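You operate a simulated robot arm through the tools that you are given. There is no shell and no other tool. Be economical: measure what you need, move in short steps, check, and stop when the job is done.

You run a simulated two-armed robot. Do the job below in one go: nothing can be reset, and whatever is moved stays where it is left.

JOB
Wrap the teal tumbler on the turntable, then tape it twice in the grey holder.
Fine: turn the knob till the paper closes, hold the holder with one hand while you press its button, leave the tumbler on the steel tray. Set down upright: what you pick out.

It is judged by the outcome, as a careful person would: the job done as asked, and still so three seconds after it is handed in. It fails if anything else is knocked over, pushed out of place, dropped, spilled or broken.

ROBOT AND FRAMES
Two 7-joint arms with three-finger grippers on one trunk, on a base that drives. Base frame: it is fixed to the floor where the robot stands at the start and does not move with it; the origin is under the middle of the robot, x ahead of it, y to its left, z up. Units: cm, degrees, N and s.
The left shoulder is at the start at [3, 15.4, 103.6], the right one opposite. With the tool pointing down near the work surface each hand reaches from about 10 to 60 cm from the robot's upright axis, wherever it stands, measured 20 degrees to its own side. Places, roughly: cup of the grey holder [50, 10, 90]; holder button [50, 20, 100]; inside of the steel tray [50, -30, 90]; seat of the turntable [50, -10, 100]; turntable knob [40, -10, 90]. Payload 2.69 kg a hand.
The tool frame of a hand sits at the grasp point between the pads (the TCP): z along the fingers, y along the line on which they close. The tips reach 2.9 cm beyond it. The gripper opens to 12 cm. The gripper's body begins 7.8 cm behind the TCP.
Orientation is that of the tool frame in the base frame, as a unit quaternion [x, y, z, w]. With the fingers straight down and closing along the base's y, the tool's x points along the base's -x, its y along +y and its z along -z.

CONTROLS
- The arms move only by the tool servo_tool. It takes "left_plan", "right_plan" or both (then of equal length, played together; a hand with none holds still); each is a list of rows, each a list of 7 numbers: the shift along the base's x, y, z in cm, then the turn, a rotation vector about the base's x, y, z in degrees, then the opening, from 0 (shut) to 1 (fully open). In form: [[tx, ty, tz, wx, wy, wz, fingers], ...]. A call has 1 to 10 rows; each row shifts and turns the commanded pose from where the row before left it. Each row takes 0.2 s and may step no farther than 5 cm and 8.6 degrees from the row before; otherwise, or with a gripper value out of range, the whole call is refused. A pose out of reach is approached as far as the arm can. The call stops where the force on the tool passes 40 N (or 10 N more than at its start, if that is more) or the arm is blocked; 0.2 s more then pass. The fingers move at their own pace and stop on an object; they squeeze with about 24 N. The grip force told is the motor's: it shows also when the fingers shut on nothing. Time passes only in rows, and 0.2 s behind the last, so rows that do not move let the fingers close. It gives the time, the measured TCP pose, the force on the tool (base axes), the opening and the grip force at its end, in the units of the frame above (readings bear some noise), with the torque about the TCP (base axes, N m) and any sound that the robot's microphone picked up, and new pictures: "show" is both (left out), scene, wrist or none (wrist: the cameras of the hands that moved).
- Cameras (640 x 400 px; columns grow to the right, rows downward): "scene" is now at [13.09, -0.58, 122.71]; the picture's right is [-0.04, -1.00, 0.00], its down [-0.33, 0.01, -0.95] and it looks along [0.94, -0.04, -0.33] (base axes); focal length 214 px, centre (320, 200). "left" rides on the left gripper at [6.3, 0, -10.4] in its tool frame; the picture's right is [0.00, 1.00, 0.00], its down [-0.83, 0.00, -0.56] and it looks along [-0.56, 0.00, 0.83] (tool axes); focal length 275 px, centre (320, 200). "right" rides on the right gripper at [6.3, 0, -10.4] in its tool frame; the picture's right is [0.00, 1.00, 0.00], its down [-0.83, 0.00, -0.56] and it looks along [-0.56, 0.00, 0.83] (tool axes); focal length 275 px, centre (320, 200). There is no depth. A picture from a camera that has moved, and an enlarged one, comes with that camera's place and axes in the base frame and with its lens. The place of the scene camera against the robot may be out by one fixed shift of up to 2.5 cm in any direction.
- move_column(by): slides the trunk up (or, below 0, down) by that many cm; the arms and the scene camera ride with it, the base frame stays. It gives what a move gives, with no picture.
- base_move(legs): drives the robot by 1 to 6 legs, each [ahead, left, turn to the left] in cm, cm and degrees, along the robot's own axes; the way and the turn of a leg run together, so that a leg with both is an arc; at most 150 cm and 180 degrees a leg. The arms and the cameras ride along, it lands a little off, and it stops where it bumps. It gives what a move gives, and a new picture of the scene camera.
- head_to(pan, tilt): turns the head with the scene camera to pan (to the left, within 80 degrees either way) and tilt (down, from -29 to 69), counted from straight ahead of the robot. It gives what a move gives, and a new picture of the scene camera.
- close_up(camera, box): a new picture of the part [left, top, right, bottom] of that camera's present view, enlarged. It takes no simulated time.
- job_done(): hands the job in; it is judged then, once.

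Go step by step. Nothing tells you exact positions but the pictures and the camera data: compare them with the known pose of the tool, close in by small moves and look again before you grip or let go. The budget is 120 turns and 260 pictures, counting those below and the enlarged ones. Unless the task says otherwise, let go and move clear before handing in, and close with one line.

The tools are called after ">>>" as name(argument=value, ...) on one line, values as JSON. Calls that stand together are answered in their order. servo_tool: Moves the arms, as the interface text tells. Its arguments: {"type":"object","properties":{"left_plan":{"type":"array","items":{"type":"array","items":{"type":"number"}}},"right_plan":{"type":"array","items":{"type":"array","items":{"type":"number"}}},"show":{"type":"string","enum":["both","scene","wrist","none"]}},"required":[]} The other tools are called the same way: move_column (by) slides the trunk up or down; base_move (legs) drives the base; head_to (pan, tilt) turns the head that bears the scene camera; close_up (camera, box) takes an enlarged picture of a part of a camera's view; job_done () hands the job in.

At the start:

```text
time: 0.0
left_eef_pos: [45.06, 23.91, 100.1]
left_tcp_rot: [-0.001, 1.0, 0.001, -0.001]
left_ft_force: [-0.8, -0.2, 0.1]
left_torque: [0.01, -0.01, -0.01]
left_width: 11.98
left_finger_force: 0.0
right_eef_pos: [31.09, -14.71, 117.49]
right_tcp_rot: [0.0, 1.0, 0.0, 0.0]
right_ft_force: [-0.3, -1.0, 0.0]
right_torque: [0.0, -0.01, 0.02]
right_width: 12.01
right_finger_force: 0.1
trunk travel left (down, up): [-40.0, 3.8]
robot x, y, heading: [0.08, -0.09, -0.0]
head pan, tilt: [-2.5, 19.0]
```

scene: 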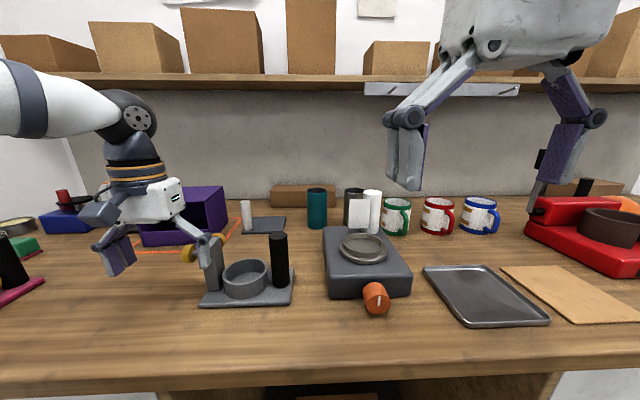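
right: 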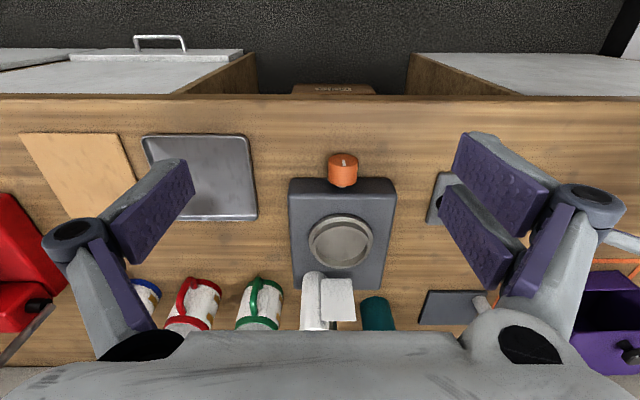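
left: 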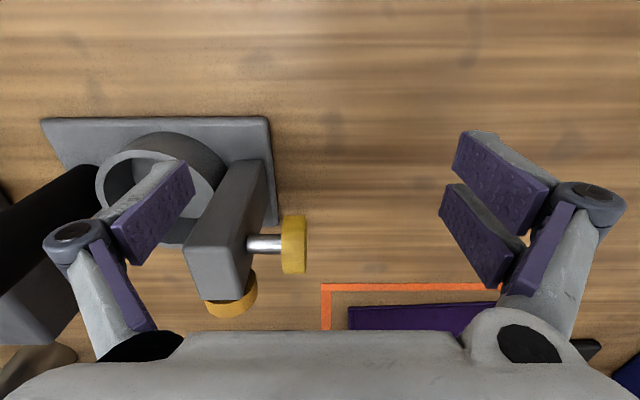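

I see the teal tumbler behind the turntable, the turntable with its seat and orange knob, and the grey holder on the left with yellow parts. I'll look closer before moving.

>>> close_up(camera="scene", box=[180, 170, 420, 320])

>>> close_up(camera="left", box=[0, 100, 340, 330])

>>> close_up(camera="right", box=[260, 130, 440, 340])

```text
2.67 times, centred on (300, 245) of scene
camera zoom: at [13.09, -0.58, 122.71], right [-0.04, -1.0, 0.0], down [-0.33, 0.01, -0.95], along [0.94, -0.04, -0.33], focal length 572 px, centre (373, 80)
```

zoom: 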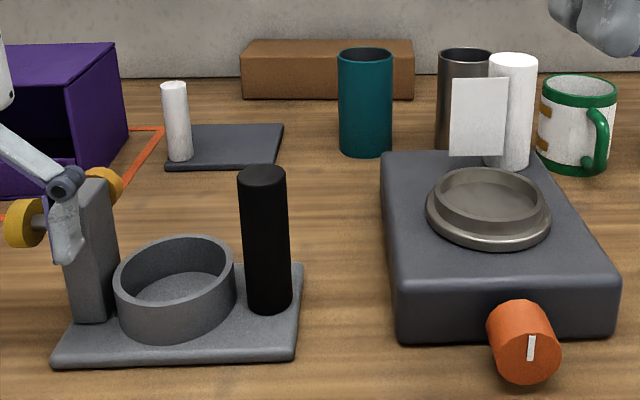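

```text
1.74 times, centred on (170, 215) of left
camera zoom: at [38.71, 23.96, 110.49], right [0.0, 1.0, 0.0], down [0.83, 0.0, 0.56], along [0.56, 0.0, -0.83], focal length 479 px, centre (581, 174)
```

zoom: 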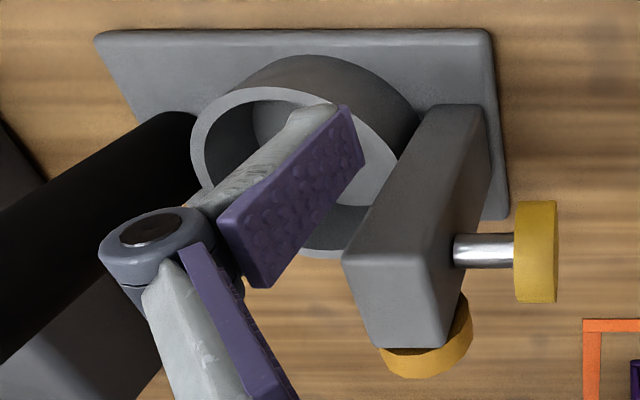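

```text
1.90 times, centred on (350, 235) of right
camera zoom: at [24.69, -14.54, 127.91], right [0.0, 1.0, 0.0], down [0.83, 0.0, 0.56], along [0.56, 0.0, -0.83], focal length 524 px, centre (263, 133)
```

zoom: 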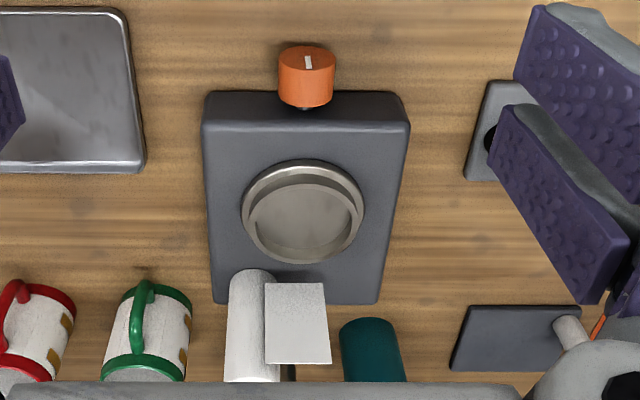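

The black post is the holder's handle, the yellow plunger on its left is the button. I'll first lift the left hand clear of the holder, and look down with the head.

>>> servo_tool(left_plan=[[0, 0, 4, 0, 0, 0, 1], [-1, 1, 4, 0, 0, 0, 1], [-3, 1, 4, 0, 0, 0, 1], [-3, 1, 4, 0, 0, 0, 1], [-3, 0, 2, 0, 0, 0, 1], [0, 0, 0, 0, 0, 0, 1]], show="wrist")

>>> head_to(pan=0, tilt=35)

```text
refused: row 3 steps farther than a row can; nothing moved
```

```text
time: 0.8
left_eef_pos: [44.86, 23.84, 99.98]
left_tcp_rot: [0.0, 1.0, 0.0, 0.0]
left_ft_force: [-0.7, 0.1, 0.1]
left_torque: [0.02, -0.02, 0.0]
left_width: 12.02
left_finger_force: 0.0
right_eef_pos: [31.08, -14.65, 117.48]
right_tcp_rot: [-0.001, 1.0, 0.0, 0.0]
right_ft_force: [-0.3, -0.6, 0.1]
right_torque: [0.0, 0.02, 0.02]
right_width: 12.0
right_finger_force: 0.0
trunk travel left (down, up): [-40.0, 3.8]
robot x, y, heading: [-0.17, 0.41, -0.1]
head pan, tilt: [0.0, 35.0]
camera scene: at [12.58, -0.17, 120.18], right [0.0, -1.0, 0.0], down [-0.57, 0.0, -0.82], along [0.82, 0.0, -0.57], focal length 214 px, centre (320, 200)
```

scene: 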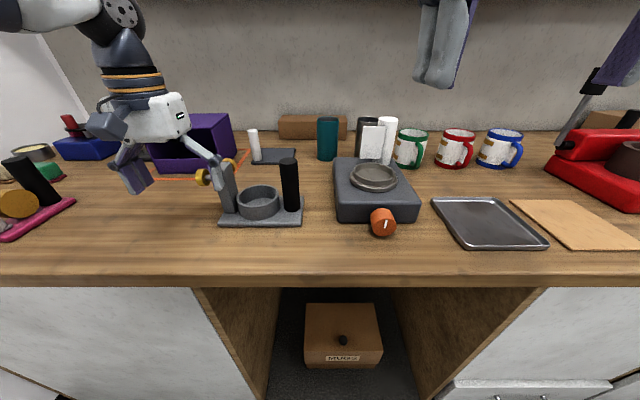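

Refused on step length; I'll lift with smaller steps.

>>> servo_tool(left_plan=[[0, 0, 4.5, 0, 0, 0, 1], [-1, 1, 4, 0, 0, 0, 1], [-2.5, 1, 4, 0, 0, 0, 1], [-2.5, 1, 4, 0, 0, 0, 1], [-3, 0, 2, 0, 0, 0, 1], [0, 0, 0, 0, 0, 0, 1]], show="both")

```text
time: 2.2
left_eef_pos: [37.0, 25.94, 116.34]
left_tcp_rot: [0.0, 1.0, 0.0, 0.001]
left_ft_force: [0.0, -0.5, -1.0]
left_torque: [0.04, 0.0, 0.03]
left_width: 12.01
left_finger_force: 0.1
left hand out of reach, approached as far as the arm can: row 5
right_eef_pos: [31.05, -14.73, 117.57]
right_tcp_rot: [0.0, 1.0, 0.0, -0.001]
right_ft_force: [0.6, 0.1, 0.1]
right_torque: [-0.03, -0.02, 0.01]
right_width: 12.03
right_finger_force: 0.0
trunk travel left (down, up): [-40.0, 3.8]
robot x, y, heading: [0.02, -0.06, -0.2]
head pan, tilt: [0.0, 35.0]
camera scene: at [12.59, -0.17, 120.17], right [0.0, -1.0, 0.0], down [-0.57, 0.0, -0.82], along [0.82, 0.0, -0.57], focal length 214 px, centre (320, 200)
camera left: at [30.8, 26.07, 126.91], right [0.0, 1.0, 0.0], down [0.83, 0.0, 0.56], along [0.56, 0.0, -0.83], focal length 275 px, centre (320, 200)
```

scene: 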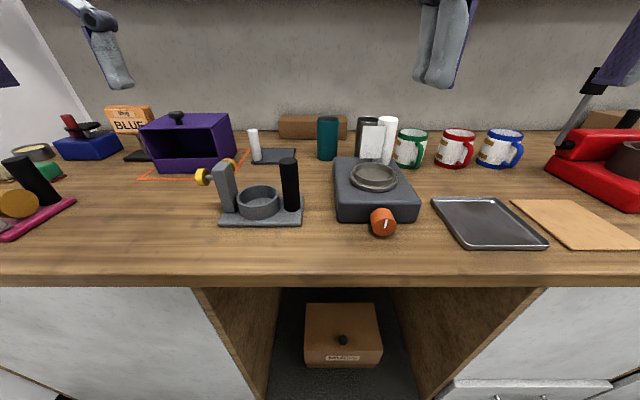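
left: 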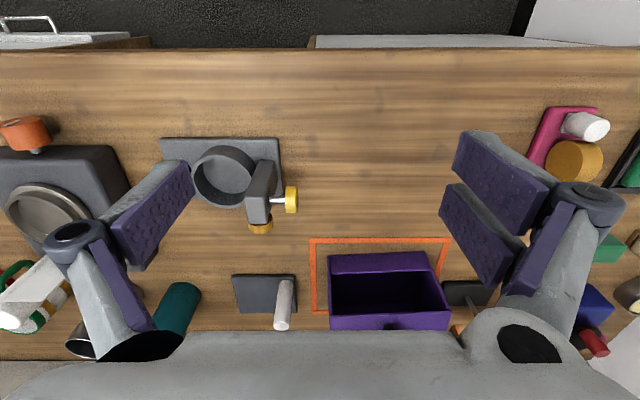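

Triangulating with the wrist cameras: knob ≈ (43,-11.3,93), seat ≈ (53.4,-11.4,97), table z≈88, teal tumbler ≈ (82,-2). It's far, so I'll drive ahead and a bit right into the knee space.

>>> base_move(legs=[[0, -9, 0], [15, 0, 0]])

```text
time: 4.5
left_eef_pos: [52.02, 16.92, 116.34]
left_tcp_rot: [0.0, 1.0, -0.001, 0.001]
left_ft_force: [0.5, -0.1, 0.5]
left_torque: [-0.03, 0.04, -0.01]
left_width: 12.0
left_finger_force: 0.0
right_eef_pos: [46.04, -23.76, 117.54]
right_tcp_rot: [0.001, 1.0, 0.0, 0.0]
right_ft_force: [0.7, 0.0, -0.3]
right_torque: [0.0, 0.05, 0.0]
right_width: 12.0
right_finger_force: 0.0
trunk travel left (down, up): [-40.0, 3.8]
robot x, y, heading: [14.81, -9.14, 0.0]
head pan, tilt: [0.0, 35.0]
camera scene: at [27.58, -9.21, 120.16], right [0.0, -1.0, 0.0], down [-0.57, 0.0, -0.82], along [0.82, 0.0, -0.57], focal length 214 px, centre (320, 200)
```

scene: 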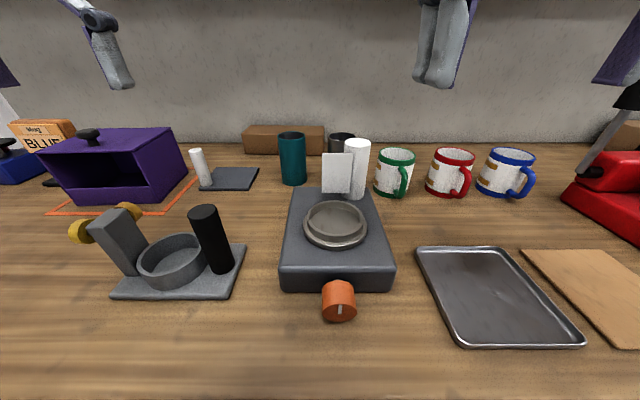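

No bump. Now I'll bring the left hand above and near the tumbler, pitched 30° forward, and look.

>>> servo_tool(left_plan=[[3.3, -3, 0, 0, -5, 0, 1], [3.3, -3, 0, 0, -5, 0, 1], [3.3, -3, 0, 0, -5, 0, 1], [3.3, -3, 0, 0, -5, 0, 1], [3.3, -3, 0, 0, -5, 0, 1], [3.3, -3, -2, 0, -5, 0, 1]])

```text
time: 5.9
left_eef_pos: [71.95, -1.07, 114.19]
left_tcp_rot: [0.001, 0.966, 0.0, 0.26]
left_ft_force: [0.6, -0.4, 0.3]
left_torque: [-0.02, 0.01, 0.0]
left_width: 11.99
left_finger_force: 0.0
right_eef_pos: [45.94, -23.73, 117.53]
right_tcp_rot: [0.001, 1.0, 0.0, 0.0]
right_ft_force: [0.2, -0.3, 0.1]
right_torque: [0.02, 0.01, 0.0]
right_width: 12.01
right_finger_force: 0.0
trunk travel left (down, up): [-40.0, 3.8]
robot x, y, heading: [15.22, -9.37, -0.2]
head pan, tilt: [0.0, 35.0]
camera scene: at [27.59, -9.26, 120.15], right [0.0, -1.0, 0.0], down [-0.57, 0.0, -0.82], along [0.82, 0.0, -0.57], focal length 214 px, centre (320, 200)
camera left: at [61.4, -1.0, 120.2], right [0.01, 1.0, 0.0], down [0.44, 0.0, 0.9], along [0.9, 0.0, -0.44], focal length 275 px, centre (320, 200)
```

scene: 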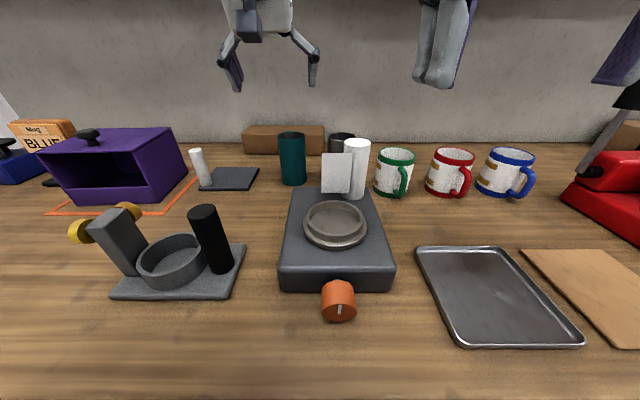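
left: 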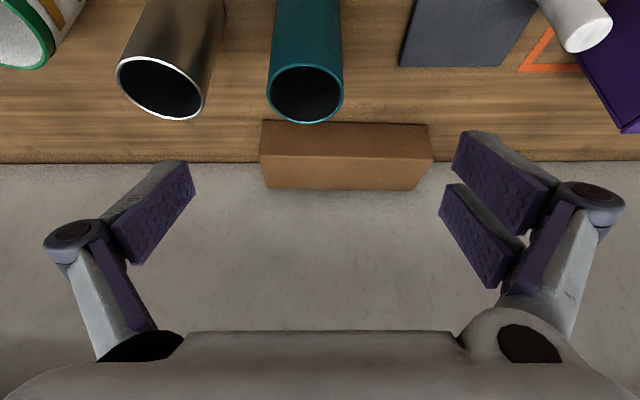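

The rim is seen at about (79,-2.2,101). I'll go a bit lower and closer to get a second bearing.

>>> servo_tool(left_plan=[[0.5, -0.7, -3, 0, 0, 0, 0.85], [0.5, -0.5, -3, 0, 0, 0, 0.85], [0, 0, 0, 0, 0, 0, 0.85]], show="wrist")

```text
time: 6.7
left_eef_pos: [72.77, -2.01, 108.41]
left_tcp_rot: [0.0, 0.966, 0.0, 0.26]
left_ft_force: [0.3, 0.6, 0.4]
left_torque: [-0.03, 0.05, 0.02]
left_width: 10.22
left_finger_force: 0.1
right_eef_pos: [46.03, -23.73, 117.45]
right_tcp_rot: [0.001, 1.0, 0.0, 0.0]
right_ft_force: [-0.4, 0.5, 0.4]
right_torque: [-0.01, 0.01, -0.01]
right_width: 12.01
right_finger_force: 0.1
trunk travel left (down, up): [-40.0, 3.8]
robot x, y, heading: [15.1, -8.97, 0.1]
head pan, tilt: [0.0, 35.0]
camera left: at [62.19, -2.16, 114.34], right [0.0, 1.0, 0.0], down [0.44, 0.0, 0.9], along [0.9, 0.0, -0.44], focal length 275 px, centre (320, 200)
```

left: 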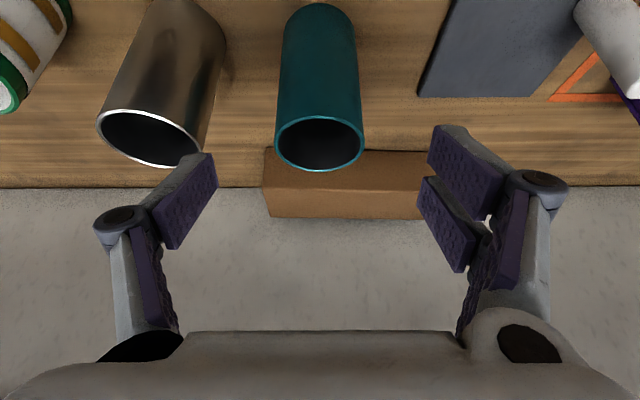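

Tumbler centre ≈ (79.3,-2.2), rim z≈101.2, diameter ≈6.7. Descending along the tool axis around it.

>>> servo_tool(left_plan=[[2.2, -0.1, -3.7, 0, 0, 0, 0.85], [2.2, 0, -3.7, 0, 0, 0, 0.85], [2.1, 0, -3.6, 0, 0, 0, 0.85], [0, 0, 0, 0, 0, 0, 0.85]])

```text
time: 7.7
left_eef_pos: [79.29, -2.35, 97.41]
left_tcp_rot: [0.001, 0.966, -0.001, 0.26]
left_ft_force: [-0.8, -0.4, 0.5]
left_torque: [-0.02, -0.01, 0.0]
left_width: 10.19
left_finger_force: 0.0
right_eef_pos: [45.96, -23.79, 117.49]
right_tcp_rot: [0.001, 1.0, 0.0, 0.001]
right_ft_force: [0.2, 0.7, -0.4]
right_torque: [0.01, -0.03, 0.02]
right_width: 12.02
right_finger_force: 0.0
trunk travel left (down, up): [-40.0, 3.8]
robot x, y, heading: [14.95, -8.88, -0.3]
head pan, tilt: [0.0, 35.0]
camera scene: at [27.45, -9.21, 120.19], right [0.0, -1.0, 0.0], down [-0.57, 0.0, -0.82], along [0.82, 0.0, -0.57], focal length 214 px, centre (320, 200)
camera left: at [68.7, -2.29, 103.41], right [0.01, 1.0, 0.0], down [0.44, 0.0, 0.9], along [0.9, 0.0, -0.44], focal length 275 px, centre (320, 200)
```

scene: 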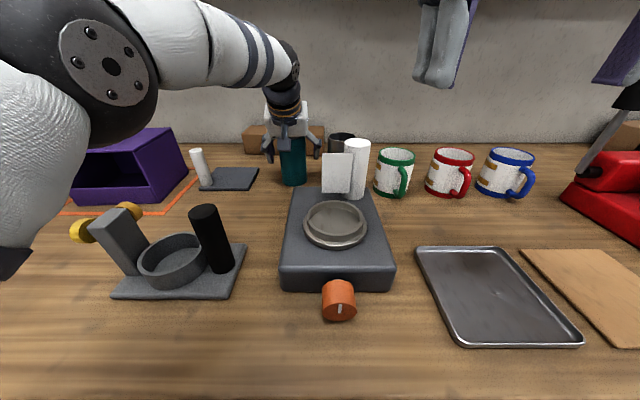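
left: 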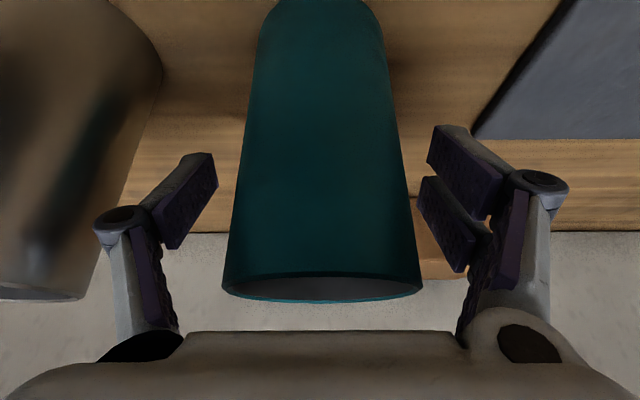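

Centred. Closing the fingers.

>>> servo_tool(left_plan=[[0, 0, 0, 0, 0, 0, 0.4], [0, 0, 0, 0, 0, 0, 0.4], [0, 0, 0, 0, 0, 0, 0.4]], show="wrist")

```text
time: 8.5
left_eef_pos: [79.32, -2.29, 97.42]
left_tcp_rot: [0.001, 0.966, -0.001, 0.259]
left_ft_force: [0.3, -0.5, 1.6]
left_torque: [0.16, -0.07, -0.02]
left_width: 6.38
left_finger_force: 24.0
right_eef_pos: [46.09, -23.76, 117.52]
right_tcp_rot: [0.001, 1.0, 0.0, 0.0]
right_ft_force: [0.1, 0.0, -1.0]
right_torque: [-0.03, 0.0, -0.02]
right_width: 12.0
right_finger_force: 0.0
trunk travel left (down, up): [-40.0, 3.8]
robot x, y, heading: [15.01, -9.21, 0.2]
head pan, tilt: [0.0, 35.0]
camera left: at [68.74, -2.26, 103.4], right [0.01, 1.0, 0.0], down [0.44, 0.0, 0.9], along [0.9, 0.0, -0.44], focal length 275 px, centre (320, 200)
```

left: 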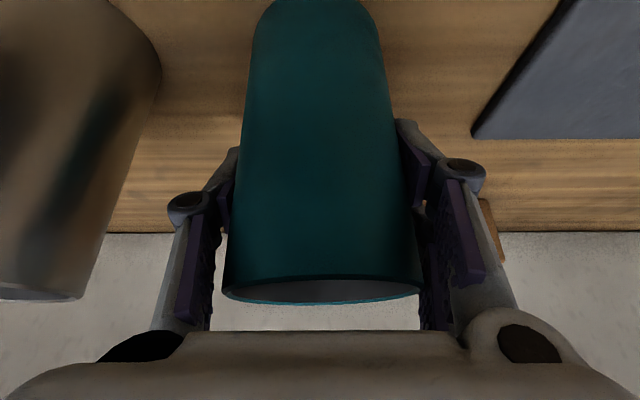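

Gripped (6.4 cm). Lifting straight up, and moving the right hand aside.

>>> servo_tool(left_plan=[[0, 0, 2, 0, 0, 0, 0.4], [0, 0, 4, 0, 0, 0, 0.4], [0, 0, 4, 0, 0, 0, 0.4], [0, 0, 4, 0, 0, 0, 0.4], [-2, 0, 3.5, 0, 0, 0, 0.4], [-4, 0, 1.5, 0, 0, 0, 0.4]], right_plan=[[0, -2, 0, 0, 0, 0, 1], [0, -2, 0, 0, 0, 0, 1], [-1, -2, 0, 0, 0, 0, 1], [-1, -2, 0, 0, 0, 0, 1], [-1, -2, 0, 0, 0, 0, 1], [-1, -2, 0, 0, 0, 0, 1]])

```text
time: 9.9
left_eef_pos: [70.99, -1.95, 114.58]
left_tcp_rot: [0.001, 0.966, -0.001, 0.26]
left_ft_force: [-0.9, 0.2, -2.3]
left_torque: [-0.03, -0.06, 0.03]
left_width: 6.41
left_finger_force: 23.8
left hand out of reach, approached as far as the arm can: row 3, 4
right_eef_pos: [43.29, -33.23, 113.31]
right_tcp_rot: [0.0, 1.0, 0.0, 0.002]
right_ft_force: [-0.4, 0.1, 0.2]
right_torque: [0.03, -0.01, -0.01]
right_width: 11.99
right_finger_force: 0.2
right hand out of reach, approached as far as the arm can: row 2, 3, 4, 5, 6
trunk travel left (down, up): [-40.0, 3.8]
robot x, y, heading: [15.08, -8.87, -0.2]
head pan, tilt: [0.0, 35.0]
camera scene: at [27.33, -9.24, 120.21], right [0.0, -1.0, 0.0], down [-0.57, 0.0, -0.82], along [0.82, 0.0, -0.57], focal length 214 px, centre (320, 200)
camera right: at [36.93, -33.1, 123.67], right [0.0, 1.0, 0.0], down [0.83, 0.0, 0.56], along [0.56, 0.0, -0.83], focal length 275 px, centre (320, 200)
camera left: at [60.37, -1.82, 120.53], right [0.01, 1.0, 0.0], down [0.44, 0.0, 0.9], along [0.9, 0.0, -0.44], focal length 275 px, centre (320, 200)
```

scene: 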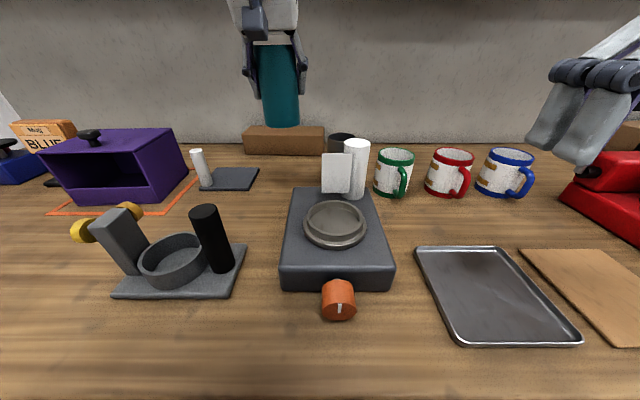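
right: 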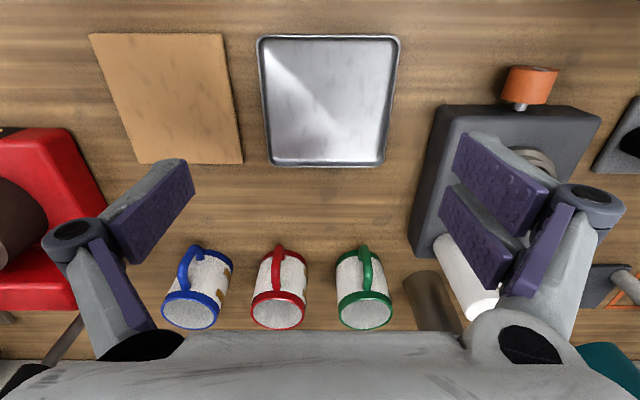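
left: 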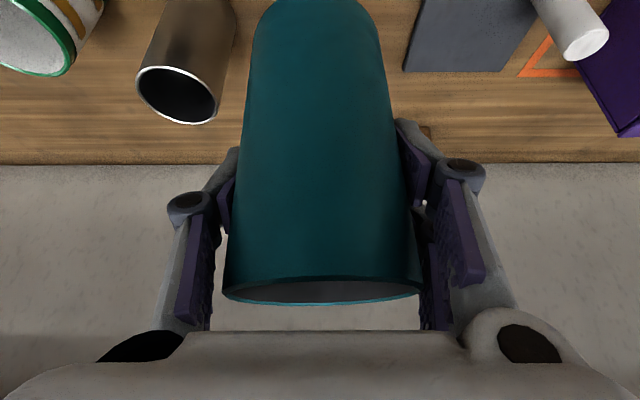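

Holding well. Now carrying it to above the seat, keeping left of the paper first.

>>> servo_tool(left_plan=[[-4.2, 0, 0, 0, 0, 0, 0.4], [-4.4, 0, 0, 0, 0, 0, 0.4], [-4.4, 0, 0, 0, 0, 0, 0.4], [-4.4, -1.5, 0, 0, 0, 0, 0.4], [-0.5, -4, 0, 0, 0, 0, 0.4], [0, -4, 0, 0, 0, 0, 0.4], [0, 0, 0, 0, 0, 0, 0.4]])

```text
time: 11.5
left_eef_pos: [65.38, -11.35, 114.51]
left_tcp_rot: [0.0, 0.966, 0.0, 0.259]
left_ft_force: [-0.1, 0.2, -1.8]
left_torque: [0.04, 0.01, 0.0]
left_width: 6.39
left_finger_force: 24.3
left hand out of reach, approached as far as the arm can: row 1, 2, 3
right_eef_pos: [43.43, -33.12, 113.21]
right_tcp_rot: [0.001, 1.0, 0.0, 0.0]
right_ft_force: [0.5, 0.6, -0.8]
right_torque: [0.02, -0.02, 0.0]
right_width: 12.02
right_finger_force: 0.1
trunk travel left (down, up): [-40.0, 3.8]
robot x, y, heading: [15.03, -8.89, -0.3]
head pan, tilt: [0.0, 35.0]
camera scene: at [27.56, -9.32, 120.3], right [-0.02, -1.0, 0.0], down [-0.56, 0.01, -0.83], along [0.83, -0.01, -0.56], focal length 214 px, centre (320, 200)
camera left: at [54.74, -11.25, 120.51], right [0.0, 1.0, 0.0], down [0.44, 0.0, 0.9], along [0.9, 0.0, -0.44], focal length 275 px, centre (320, 200)
```

scene: 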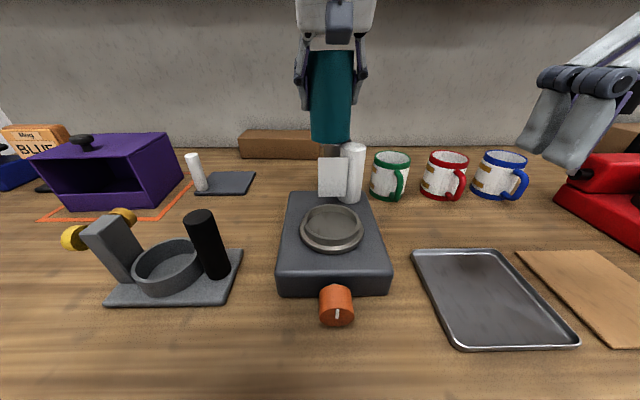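
left: 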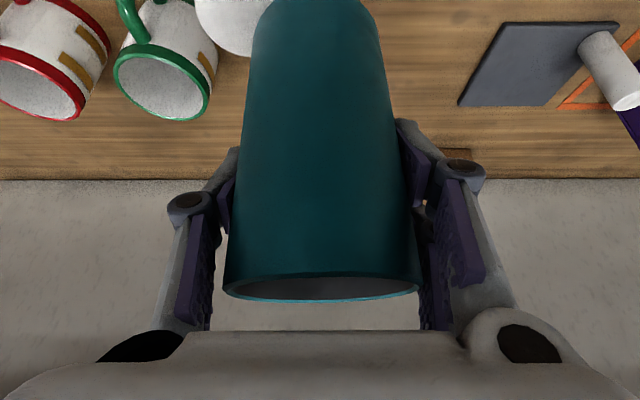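

The arm stopped short in x (inner reach limit at this height), so the tumbler is over the area behind the roll. I'll shift it left first, then back the base up 12 cm instead.

>>> servo_tool(left_plan=[[0, 4, 0, 0, 0, 0, 0.4], [0, 4.5, 0, 0, 0, 0, 0.4], [0, 0, 0, 0, 0, 0, 0.4]], show="none")

>>> base_move(legs=[[-12, 0, 0]])

```text
time: 12.3
left_eef_pos: [65.31, -3.02, 114.75]
left_tcp_rot: [0.001, 0.966, 0.0, 0.26]
left_ft_force: [0.1, 0.7, -1.9]
left_torque: [-0.02, -0.02, 0.02]
left_width: 6.42
left_finger_force: 24.4
right_eef_pos: [43.47, -33.23, 113.3]
right_tcp_rot: [0.002, 1.0, 0.0, 0.0]
right_ft_force: [-0.4, 0.1, -0.3]
right_torque: [0.01, -0.01, 0.02]
right_width: 12.03
right_finger_force: 0.0
trunk travel left (down, up): [-40.0, 3.8]
robot x, y, heading: [14.71, -8.73, -0.1]
head pan, tilt: [0.0, 35.0]
```

```text
time: 13.6
left_eef_pos: [53.37, -3.02, 114.49]
left_tcp_rot: [0.001, 0.966, 0.0, 0.26]
left_ft_force: [-0.8, 0.1, -1.5]
left_torque: [0.0, -0.04, 0.04]
left_width: 6.38
left_finger_force: 24.3
right_eef_pos: [31.62, -33.2, 113.32]
right_tcp_rot: [0.0, 1.0, -0.001, 0.001]
right_ft_force: [-0.5, -0.6, 0.0]
right_torque: [-0.01, -0.06, 0.01]
right_width: 12.0
right_finger_force: 0.1
trunk travel left (down, up): [-40.0, 3.8]
robot x, y, heading: [2.88, -8.98, -0.3]
head pan, tilt: [0.0, 35.0]
camera scene: at [15.52, -9.2, 120.17], right [0.0, -1.0, 0.0], down [-0.57, 0.0, -0.82], along [0.82, 0.0, -0.57], focal length 214 px, centre (320, 200)
```

scene: 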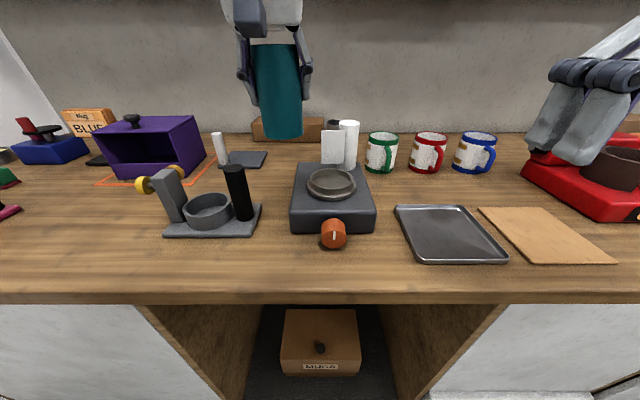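

Comparing pixels, the tumbler bottom is ~6 cm below the TCP and the table is at z≈91 (tumbler ~10 cm tall). Closer views of the seat to fix its centre before lowering.

>>> close_up(camera="scene", box=[270, 110, 400, 250])

>>> close_up(camera="right", box=[400, 50, 640, 350])

```text
2.86 times, centred on (335, 180) of scene
camera zoom: at [15.52, -9.2, 120.17], right [0.0, -1.0, 0.0], down [-0.57, 0.0, -0.82], along [0.82, 0.0, -0.57], focal length 613 px, centre (277, 257)
```

zoom: 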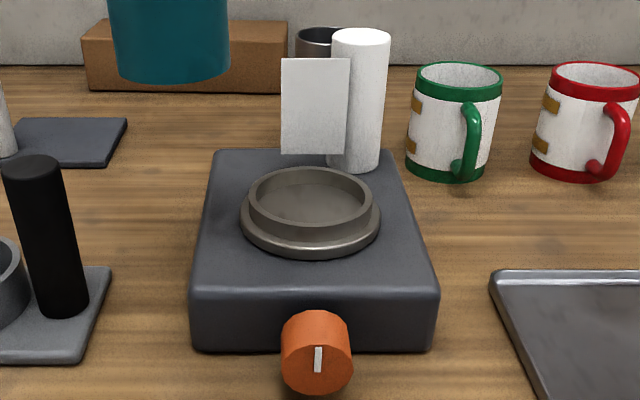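

```text
1.33 times, centred on (520, 200) of right
camera zoom: at [25.15, -33.06, 123.63], right [0.0, 1.0, 0.0], down [0.83, 0.0, 0.56], along [0.56, 0.0, -0.83], focal length 367 px, centre (53, 200)
```

zoom: 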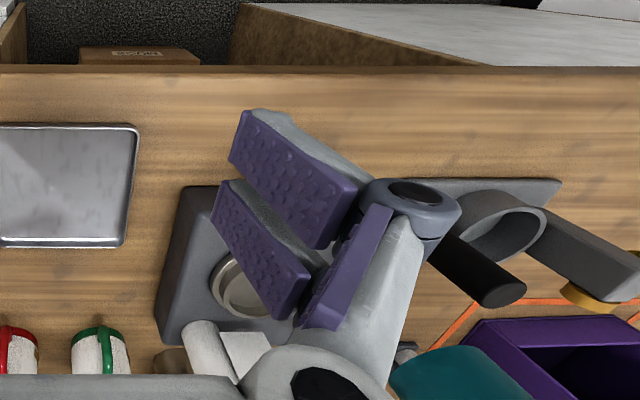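

Seat ring inner diameter ≈7.5 cm vs tumbler ≈6.5, so I need a few mm. I'll hover just above it and compare in two cameras (right fingers shut to clear its view).

>>> servo_tool(left_plan=[[0, -3, -1, 0, 0, 0, 0.4], [0, -3, -1, 0, 0, 0, 0.4], [0, -2.7, -2, 0, 0, 0, 0.4], [0, 0, -3.5, 0, 0, 0, 0.4], [0, 0, 0, 0, 0, 0, 0.4]], right_plan=[[0, 0, 0, 0, 0, 0, 0], [0, 0, 0, 0, 0, 0, 0], [0, 0, 0, 0, 0, 0, 0], [0, 0, 0, 0, 0, 0, 0], [0, 0, 0, 0, 0, 0, 0]], show="none")

>>> close_up(camera="scene", box=[270, 110, 400, 250])

>>> close_up(camera="right", box=[400, 50, 640, 350])

```text
time: 14.8
left_eef_pos: [53.3, -11.6, 107.08]
left_tcp_rot: [0.001, 0.966, 0.0, 0.26]
left_ft_force: [0.2, 0.3, -2.8]
left_torque: [0.0, -0.03, 0.0]
left_width: 6.41
left_finger_force: 24.0
right_eef_pos: [31.59, -33.16, 113.23]
right_tcp_rot: [0.0, 1.0, 0.0, 0.0]
right_ft_force: [0.5, 0.3, -0.8]
right_torque: [-0.02, 0.01, -0.02]
right_width: 0.02
right_finger_force: 24.3
trunk travel left (down, up): [-40.0, 3.8]
robot x, y, heading: [2.98, -8.83, -0.1]
head pan, tilt: [0.0, 35.0]
```

```text
2.86 times, centred on (335, 180) of scene
camera zoom: at [15.58, -9.22, 120.17], right [0.0, -1.0, 0.0], down [-0.57, 0.0, -0.82], along [0.82, 0.0, -0.57], focal length 613 px, centre (277, 257)
```

zoom: 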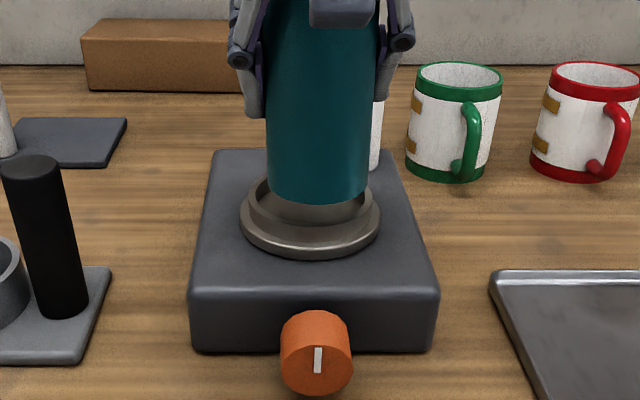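

```text
1.33 times, centred on (520, 200) of right
camera zoom: at [25.21, -33.08, 123.62], right [0.0, 1.0, 0.0], down [0.83, 0.0, 0.56], along [0.56, 0.0, -0.83], focal length 367 px, centre (53, 200)
```

zoom: 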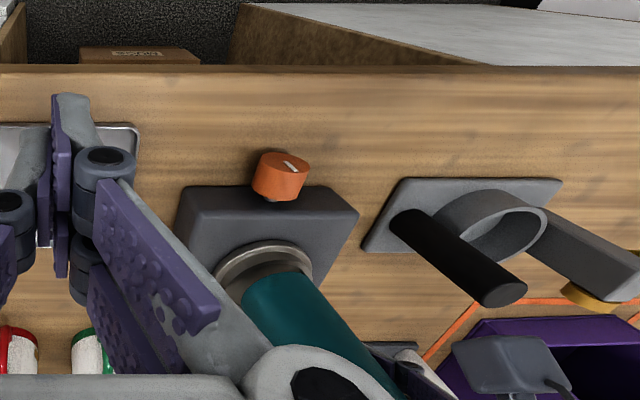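

Left-right looks off by about 3 mm; I'll zoom tighter for fore-aft.

>>> close_up(camera="scene", box=[310, 160, 354, 204])

>>> close_up(camera="right", box=[420, 150, 560, 300])

```text
9.09 times, centred on (332, 182) of scene
camera zoom: at [15.58, -9.22, 120.17], right [0.0, -1.0, 0.0], down [-0.57, 0.0, -0.82], along [0.82, 0.0, -0.57], focal length 1950 px, centre (211, 364)
```

zoom: 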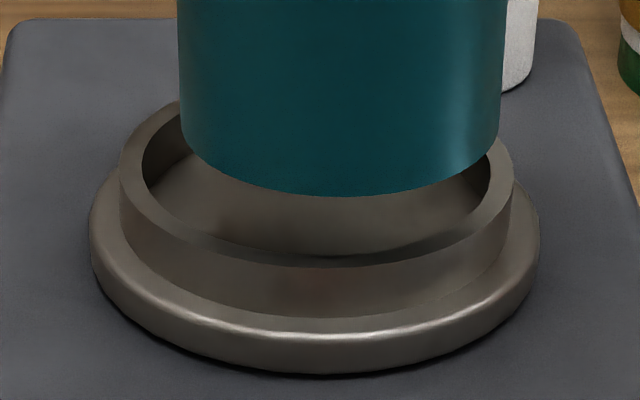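

```text
2.67 times, centred on (490, 225) of right
camera zoom: at [25.21, -33.08, 123.62], right [0.0, 1.0, 0.0], down [0.83, 0.0, 0.56], along [0.56, 0.0, -0.83], focal length 734 px, centre (-133, 133)
```

zoom: 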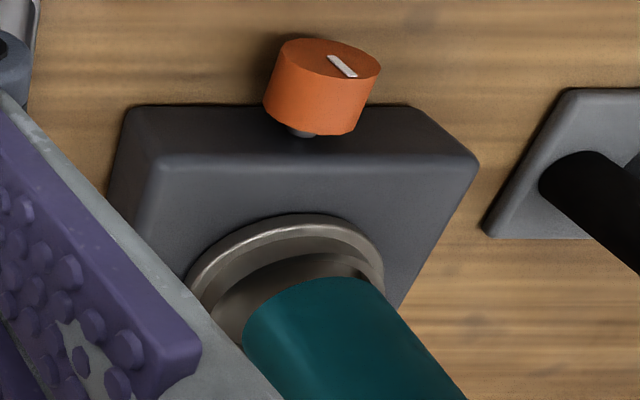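

Ring centre is about +0.4 y and +0.8 x from the tumbler axis. Correcting and going slightly lower, then re-checking.

>>> servo_tool(left_plan=[[0.8, 0.4, 0, 0, 0, 0, 0.4], [0, 0, -1.2, 0, 0, 0, 0.4], [0, 0, 0, 0, 0, 0, 0.4]], show="none")

>>> close_up(camera="scene", box=[310, 160, 354, 204])

>>> close_up(camera="right", box=[420, 150, 560, 300])

```text
time: 15.6
left_eef_pos: [54.19, -11.21, 105.82]
left_tcp_rot: [0.001, 0.966, 0.0, 0.26]
left_ft_force: [0.5, -0.2, -1.2]
left_torque: [-0.03, -0.01, 0.02]
left_width: 6.4
left_finger_force: 24.0
right_eef_pos: [31.59, -33.15, 113.29]
right_tcp_rot: [0.0, 1.0, 0.0, 0.0]
right_ft_force: [0.0, -0.1, 0.6]
right_torque: [-0.02, 0.0, 0.03]
right_width: 0.0
right_finger_force: 24.1
trunk travel left (down, up): [-40.0, 3.8]
robot x, y, heading: [3.06, -9.02, -0.0]
head pan, tilt: [0.0, 35.0]
```

```text
9.09 times, centred on (332, 182) of scene
camera zoom: at [15.59, -9.2, 120.17], right [0.0, -1.0, 0.0], down [-0.57, 0.0, -0.82], along [0.82, 0.0, -0.57], focal length 1950 px, centre (211, 364)
```

zoom: 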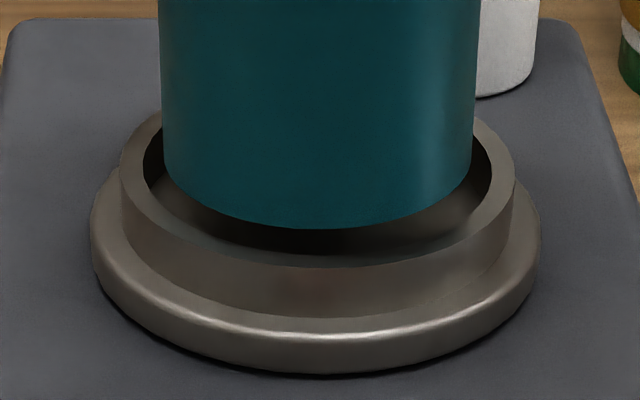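

```text
2.67 times, centred on (490, 225) of right
camera zoom: at [25.23, -33.06, 123.62], right [0.0, 1.0, 0.0], down [0.83, 0.0, 0.56], along [0.56, 0.0, -0.83], focal length 734 px, centre (-133, 133)
```

zoom: 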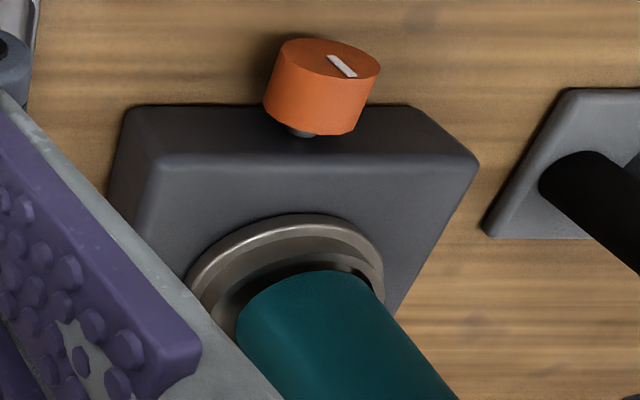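

Left-right is now aligned. Lowering a touch and re-checking fore-aft.

>>> servo_tool(left_plan=[[0, 0, -0.5, 0, 0, 0, 0.4], [0, 0, 0, 0, 0, 0, 0.4]], show="none")

>>> close_up(camera="scene", box=[310, 160, 354, 204])

```text
time: 16.2
left_eef_pos: [54.31, -11.18, 105.33]
left_tcp_rot: [0.002, 0.966, -0.001, 0.259]
left_ft_force: [-0.1, -0.2, -1.5]
left_torque: [0.04, -0.03, -0.01]
left_width: 6.39
left_finger_force: 24.1
right_eef_pos: [31.68, -33.17, 113.24]
right_tcp_rot: [0.001, 1.0, 0.0, 0.0]
right_ft_force: [0.1, 0.3, 0.3]
right_torque: [-0.02, -0.01, -0.01]
right_width: 0.0
right_finger_force: 23.8
trunk travel left (down, up): [-40.0, 3.8]
robot x, y, heading: [2.9, -9.13, -0.1]
head pan, tilt: [0.0, 35.0]
```

```text
9.09 times, centred on (332, 182) of scene
camera zoom: at [15.59, -9.2, 120.17], right [0.0, -1.0, 0.0], down [-0.57, 0.0, -0.82], along [0.82, 0.0, -0.57], focal length 1950 px, centre (211, 364)
```

zoom: 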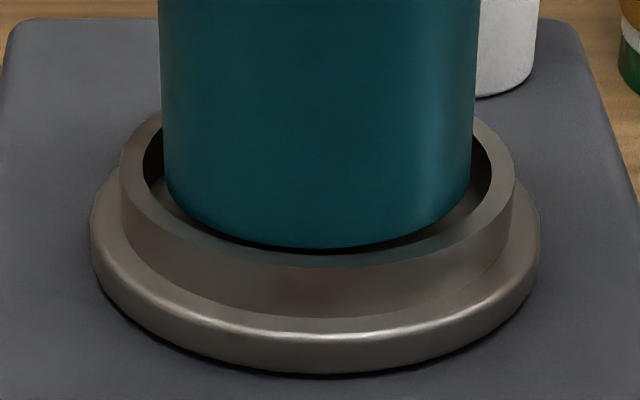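

Still a hint too far forward; nudging 0.4 cm in x and lowering gently on force.

>>> servo_tool(left_plan=[[0.4, 0, 0, 0, 0, 0, 0.4], [0, 0, -0.4, 0, 0, 0, 0.4], [0, 0, -0.4, 0, 0, 0, 0.4], [0, 0, 0, 0, 0, 0, 0.4]], show="none")

>>> close_up(camera="scene", box=[310, 160, 354, 204])

>>> close_up(camera="right", box=[420, 150, 560, 300])

```text
time: 17.2
left_eef_pos: [54.57, -11.18, 104.54]
left_tcp_rot: [0.001, 0.966, -0.001, 0.259]
left_ft_force: [0.4, -0.5, -1.6]
left_torque: [0.01, 0.01, -0.01]
left_width: 6.39
left_finger_force: 24.0
right_eef_pos: [31.63, -33.2, 113.28]
right_tcp_rot: [0.001, 1.0, 0.0, 0.0]
right_ft_force: [-0.9, -0.5, -0.3]
right_torque: [0.02, 0.0, -0.02]
right_width: 0.0
right_finger_force: 23.6
trunk travel left (down, up): [-40.0, 3.8]
robot x, y, heading: [2.62, -9.1, 0.1]
head pan, tilt: [0.0, 35.0]
```

```text
9.09 times, centred on (332, 182) of scene
camera zoom: at [15.6, -9.49, 120.19], right [-0.03, -1.0, 0.0], down [-0.57, 0.02, -0.82], along [0.82, -0.03, -0.57], focal length 1950 px, centre (211, 364)
```

zoom: 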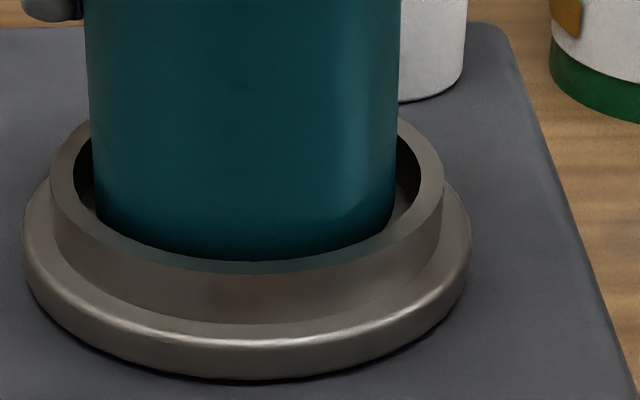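

```text
2.67 times, centred on (490, 225) of right
camera zoom: at [25.23, -33.06, 123.62], right [0.0, 1.0, 0.0], down [0.83, 0.0, 0.56], along [0.56, 0.0, -0.83], focal length 734 px, centre (-133, 133)
```

zoom: 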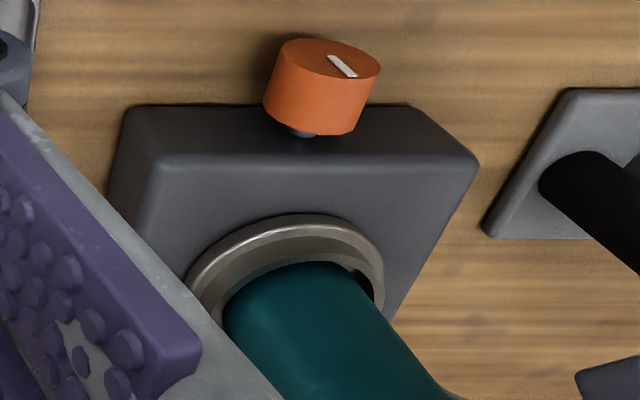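

It's entering the ring, well centred. Lowering to contact.

>>> servo_tool(left_plan=[[0, 0, -0.3, 0, 0, 0, 0.4], [0, 0, -0.3, 0, 0, 0, 0.4], [0, 0, 0, 0, 0, 0, 0.4]], show="none")

>>> close_up(camera="scene", box=[310, 160, 354, 204])

```text
time: 18.0
left_eef_pos: [54.68, -11.06, 104.13]
left_tcp_rot: [0.001, 0.965, -0.001, 0.261]
left_ft_force: [1.1, 2.7, 9.7]
left_torque: [0.51, -0.02, -0.01]
left_width: 6.4
left_finger_force: 24.1
right_eef_pos: [31.49, -33.12, 113.28]
right_tcp_rot: [0.001, 1.0, -0.001, 0.001]
right_ft_force: [-0.4, 0.2, 0.5]
right_torque: [0.01, 0.03, -0.03]
right_width: 0.0
right_finger_force: 24.2
trunk travel left (down, up): [-40.0, 3.8]
robot x, y, heading: [2.86, -9.21, -0.2]
head pan, tilt: [0.0, 35.0]
```

```text
9.09 times, centred on (332, 182) of scene
camera zoom: at [15.52, -9.7, 120.24], right [-0.06, -1.0, 0.0], down [-0.57, 0.03, -0.82], along [0.82, -0.05, -0.57], focal length 1950 px, centre (211, 364)
```

zoom: 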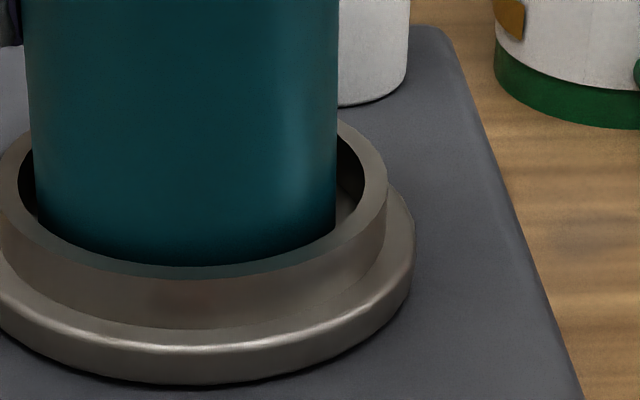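

Contact at the floor of the seat, tumbler inside the ring. Easing off and releasing.

>>> servo_tool(left_plan=[[0, -0.1, 0.15, 0, 0, 0, 0.53], [0, 0, 0, 0, 0, 0, 0.58], [0, 0, 0, 0, 0, 0, 0.7], [0, 0, 0, 0, 0, 0, 0.85], [0, 0, 0, 0, 0, 0, 0.85]])

```text
time: 19.2
left_eef_pos: [54.53, -11.33, 104.12]
left_tcp_rot: [0.001, 0.966, 0.0, 0.26]
left_ft_force: [-0.6, 0.4, -0.8]
left_torque: [-0.02, 0.0, 0.01]
left_width: 10.19
left_finger_force: 0.1
right_eef_pos: [31.63, -33.16, 113.17]
right_tcp_rot: [0.001, 1.0, 0.001, 0.0]
right_ft_force: [-0.2, 0.1, -0.7]
right_torque: [0.01, -0.01, -0.01]
right_width: 0.0
right_finger_force: 24.1
trunk travel left (down, up): [-40.0, 3.8]
robot x, y, heading: [3.22, -8.78, 0.2]
head pan, tilt: [0.0, 35.0]
camera scene: at [15.57, -9.8, 120.21], right [-0.07, -1.0, 0.0], down [-0.57, 0.04, -0.82], along [0.82, -0.06, -0.57], focal length 214 px, centre (320, 200)
camera left: at [44.0, -11.2, 110.06], right [0.01, 1.0, 0.0], down [0.44, 0.0, 0.9], along [0.9, 0.0, -0.44], focal length 275 px, centre (320, 200)
```

scene: 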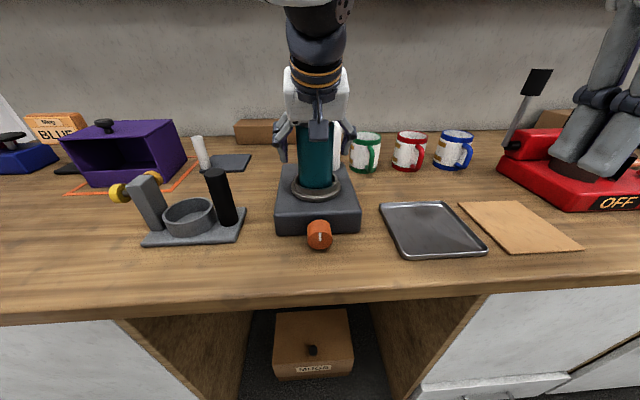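
left: 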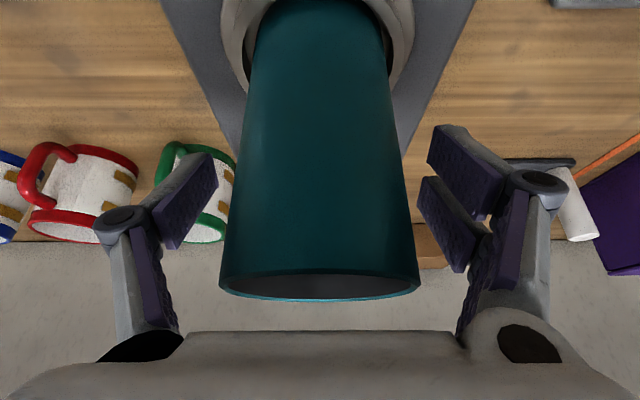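

Seated upright. Retracting the left hand along its axis and off to the left.

>>> servo_tool(left_plan=[[-1.6, 0, 2.8, 0, 0, 0, 0.85], [-1.6, 0, 2.8, 0, 0, 0, 0.85], [-1.6, 0, 2.8, 0, 0, 0, 0.85], [0, 3, 1, 0, 0, 0, 0.85], [0, 4, 0, 0, 4, 0, 0.85], [0, 4, 0, 0, 4, 0, 0.85], [0, 4, 0, 0, 4, 0, 0.85], [0, 4, 0, 0, 4, 0, 0.85], [0, 4, 0, 0, 4, 0, 0.85]])

```text
time: 21.2
left_eef_pos: [49.7, 11.76, 113.55]
left_tcp_rot: [0.002, 0.996, 0.0, 0.087]
left_ft_force: [-0.4, 0.4, 1.3]
left_torque: [-0.01, 0.03, 0.03]
left_width: 10.21
left_finger_force: 0.1
right_eef_pos: [31.62, -33.09, 113.23]
right_tcp_rot: [0.001, 1.0, 0.0, 0.0]
right_ft_force: [-0.1, 0.3, -0.2]
right_torque: [-0.03, -0.01, 0.0]
right_width: 0.0
right_finger_force: 23.7
trunk travel left (down, up): [-40.0, 3.8]
robot x, y, heading: [2.77, -8.9, -0.2]
head pan, tilt: [0.0, 35.0]
camera scene: at [15.59, -9.16, 120.17], right [0.0, -1.0, 0.0], down [-0.57, 0.0, -0.82], along [0.82, 0.0, -0.57], focal length 214 px, centre (320, 200)
camera left: at [41.8, 11.82, 122.79], right [0.01, 1.0, 0.0], down [0.72, 0.0, 0.69], along [0.69, -0.01, -0.72], focal length 275 px, centre (320, 200)
```

scene: 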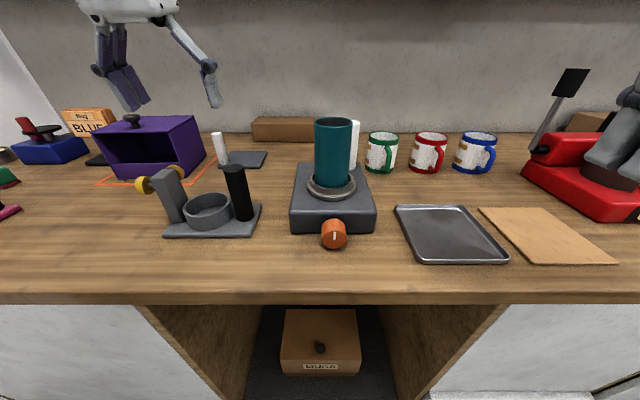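
left: 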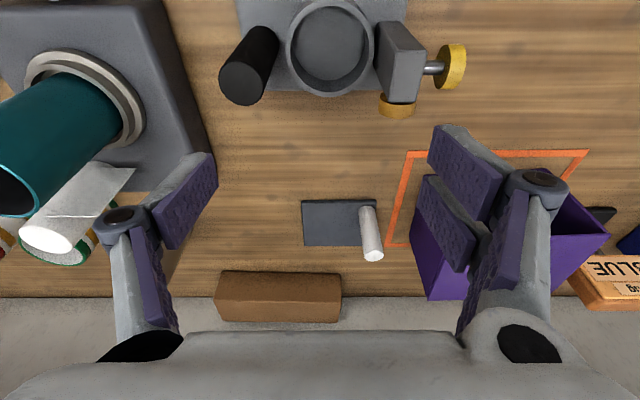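

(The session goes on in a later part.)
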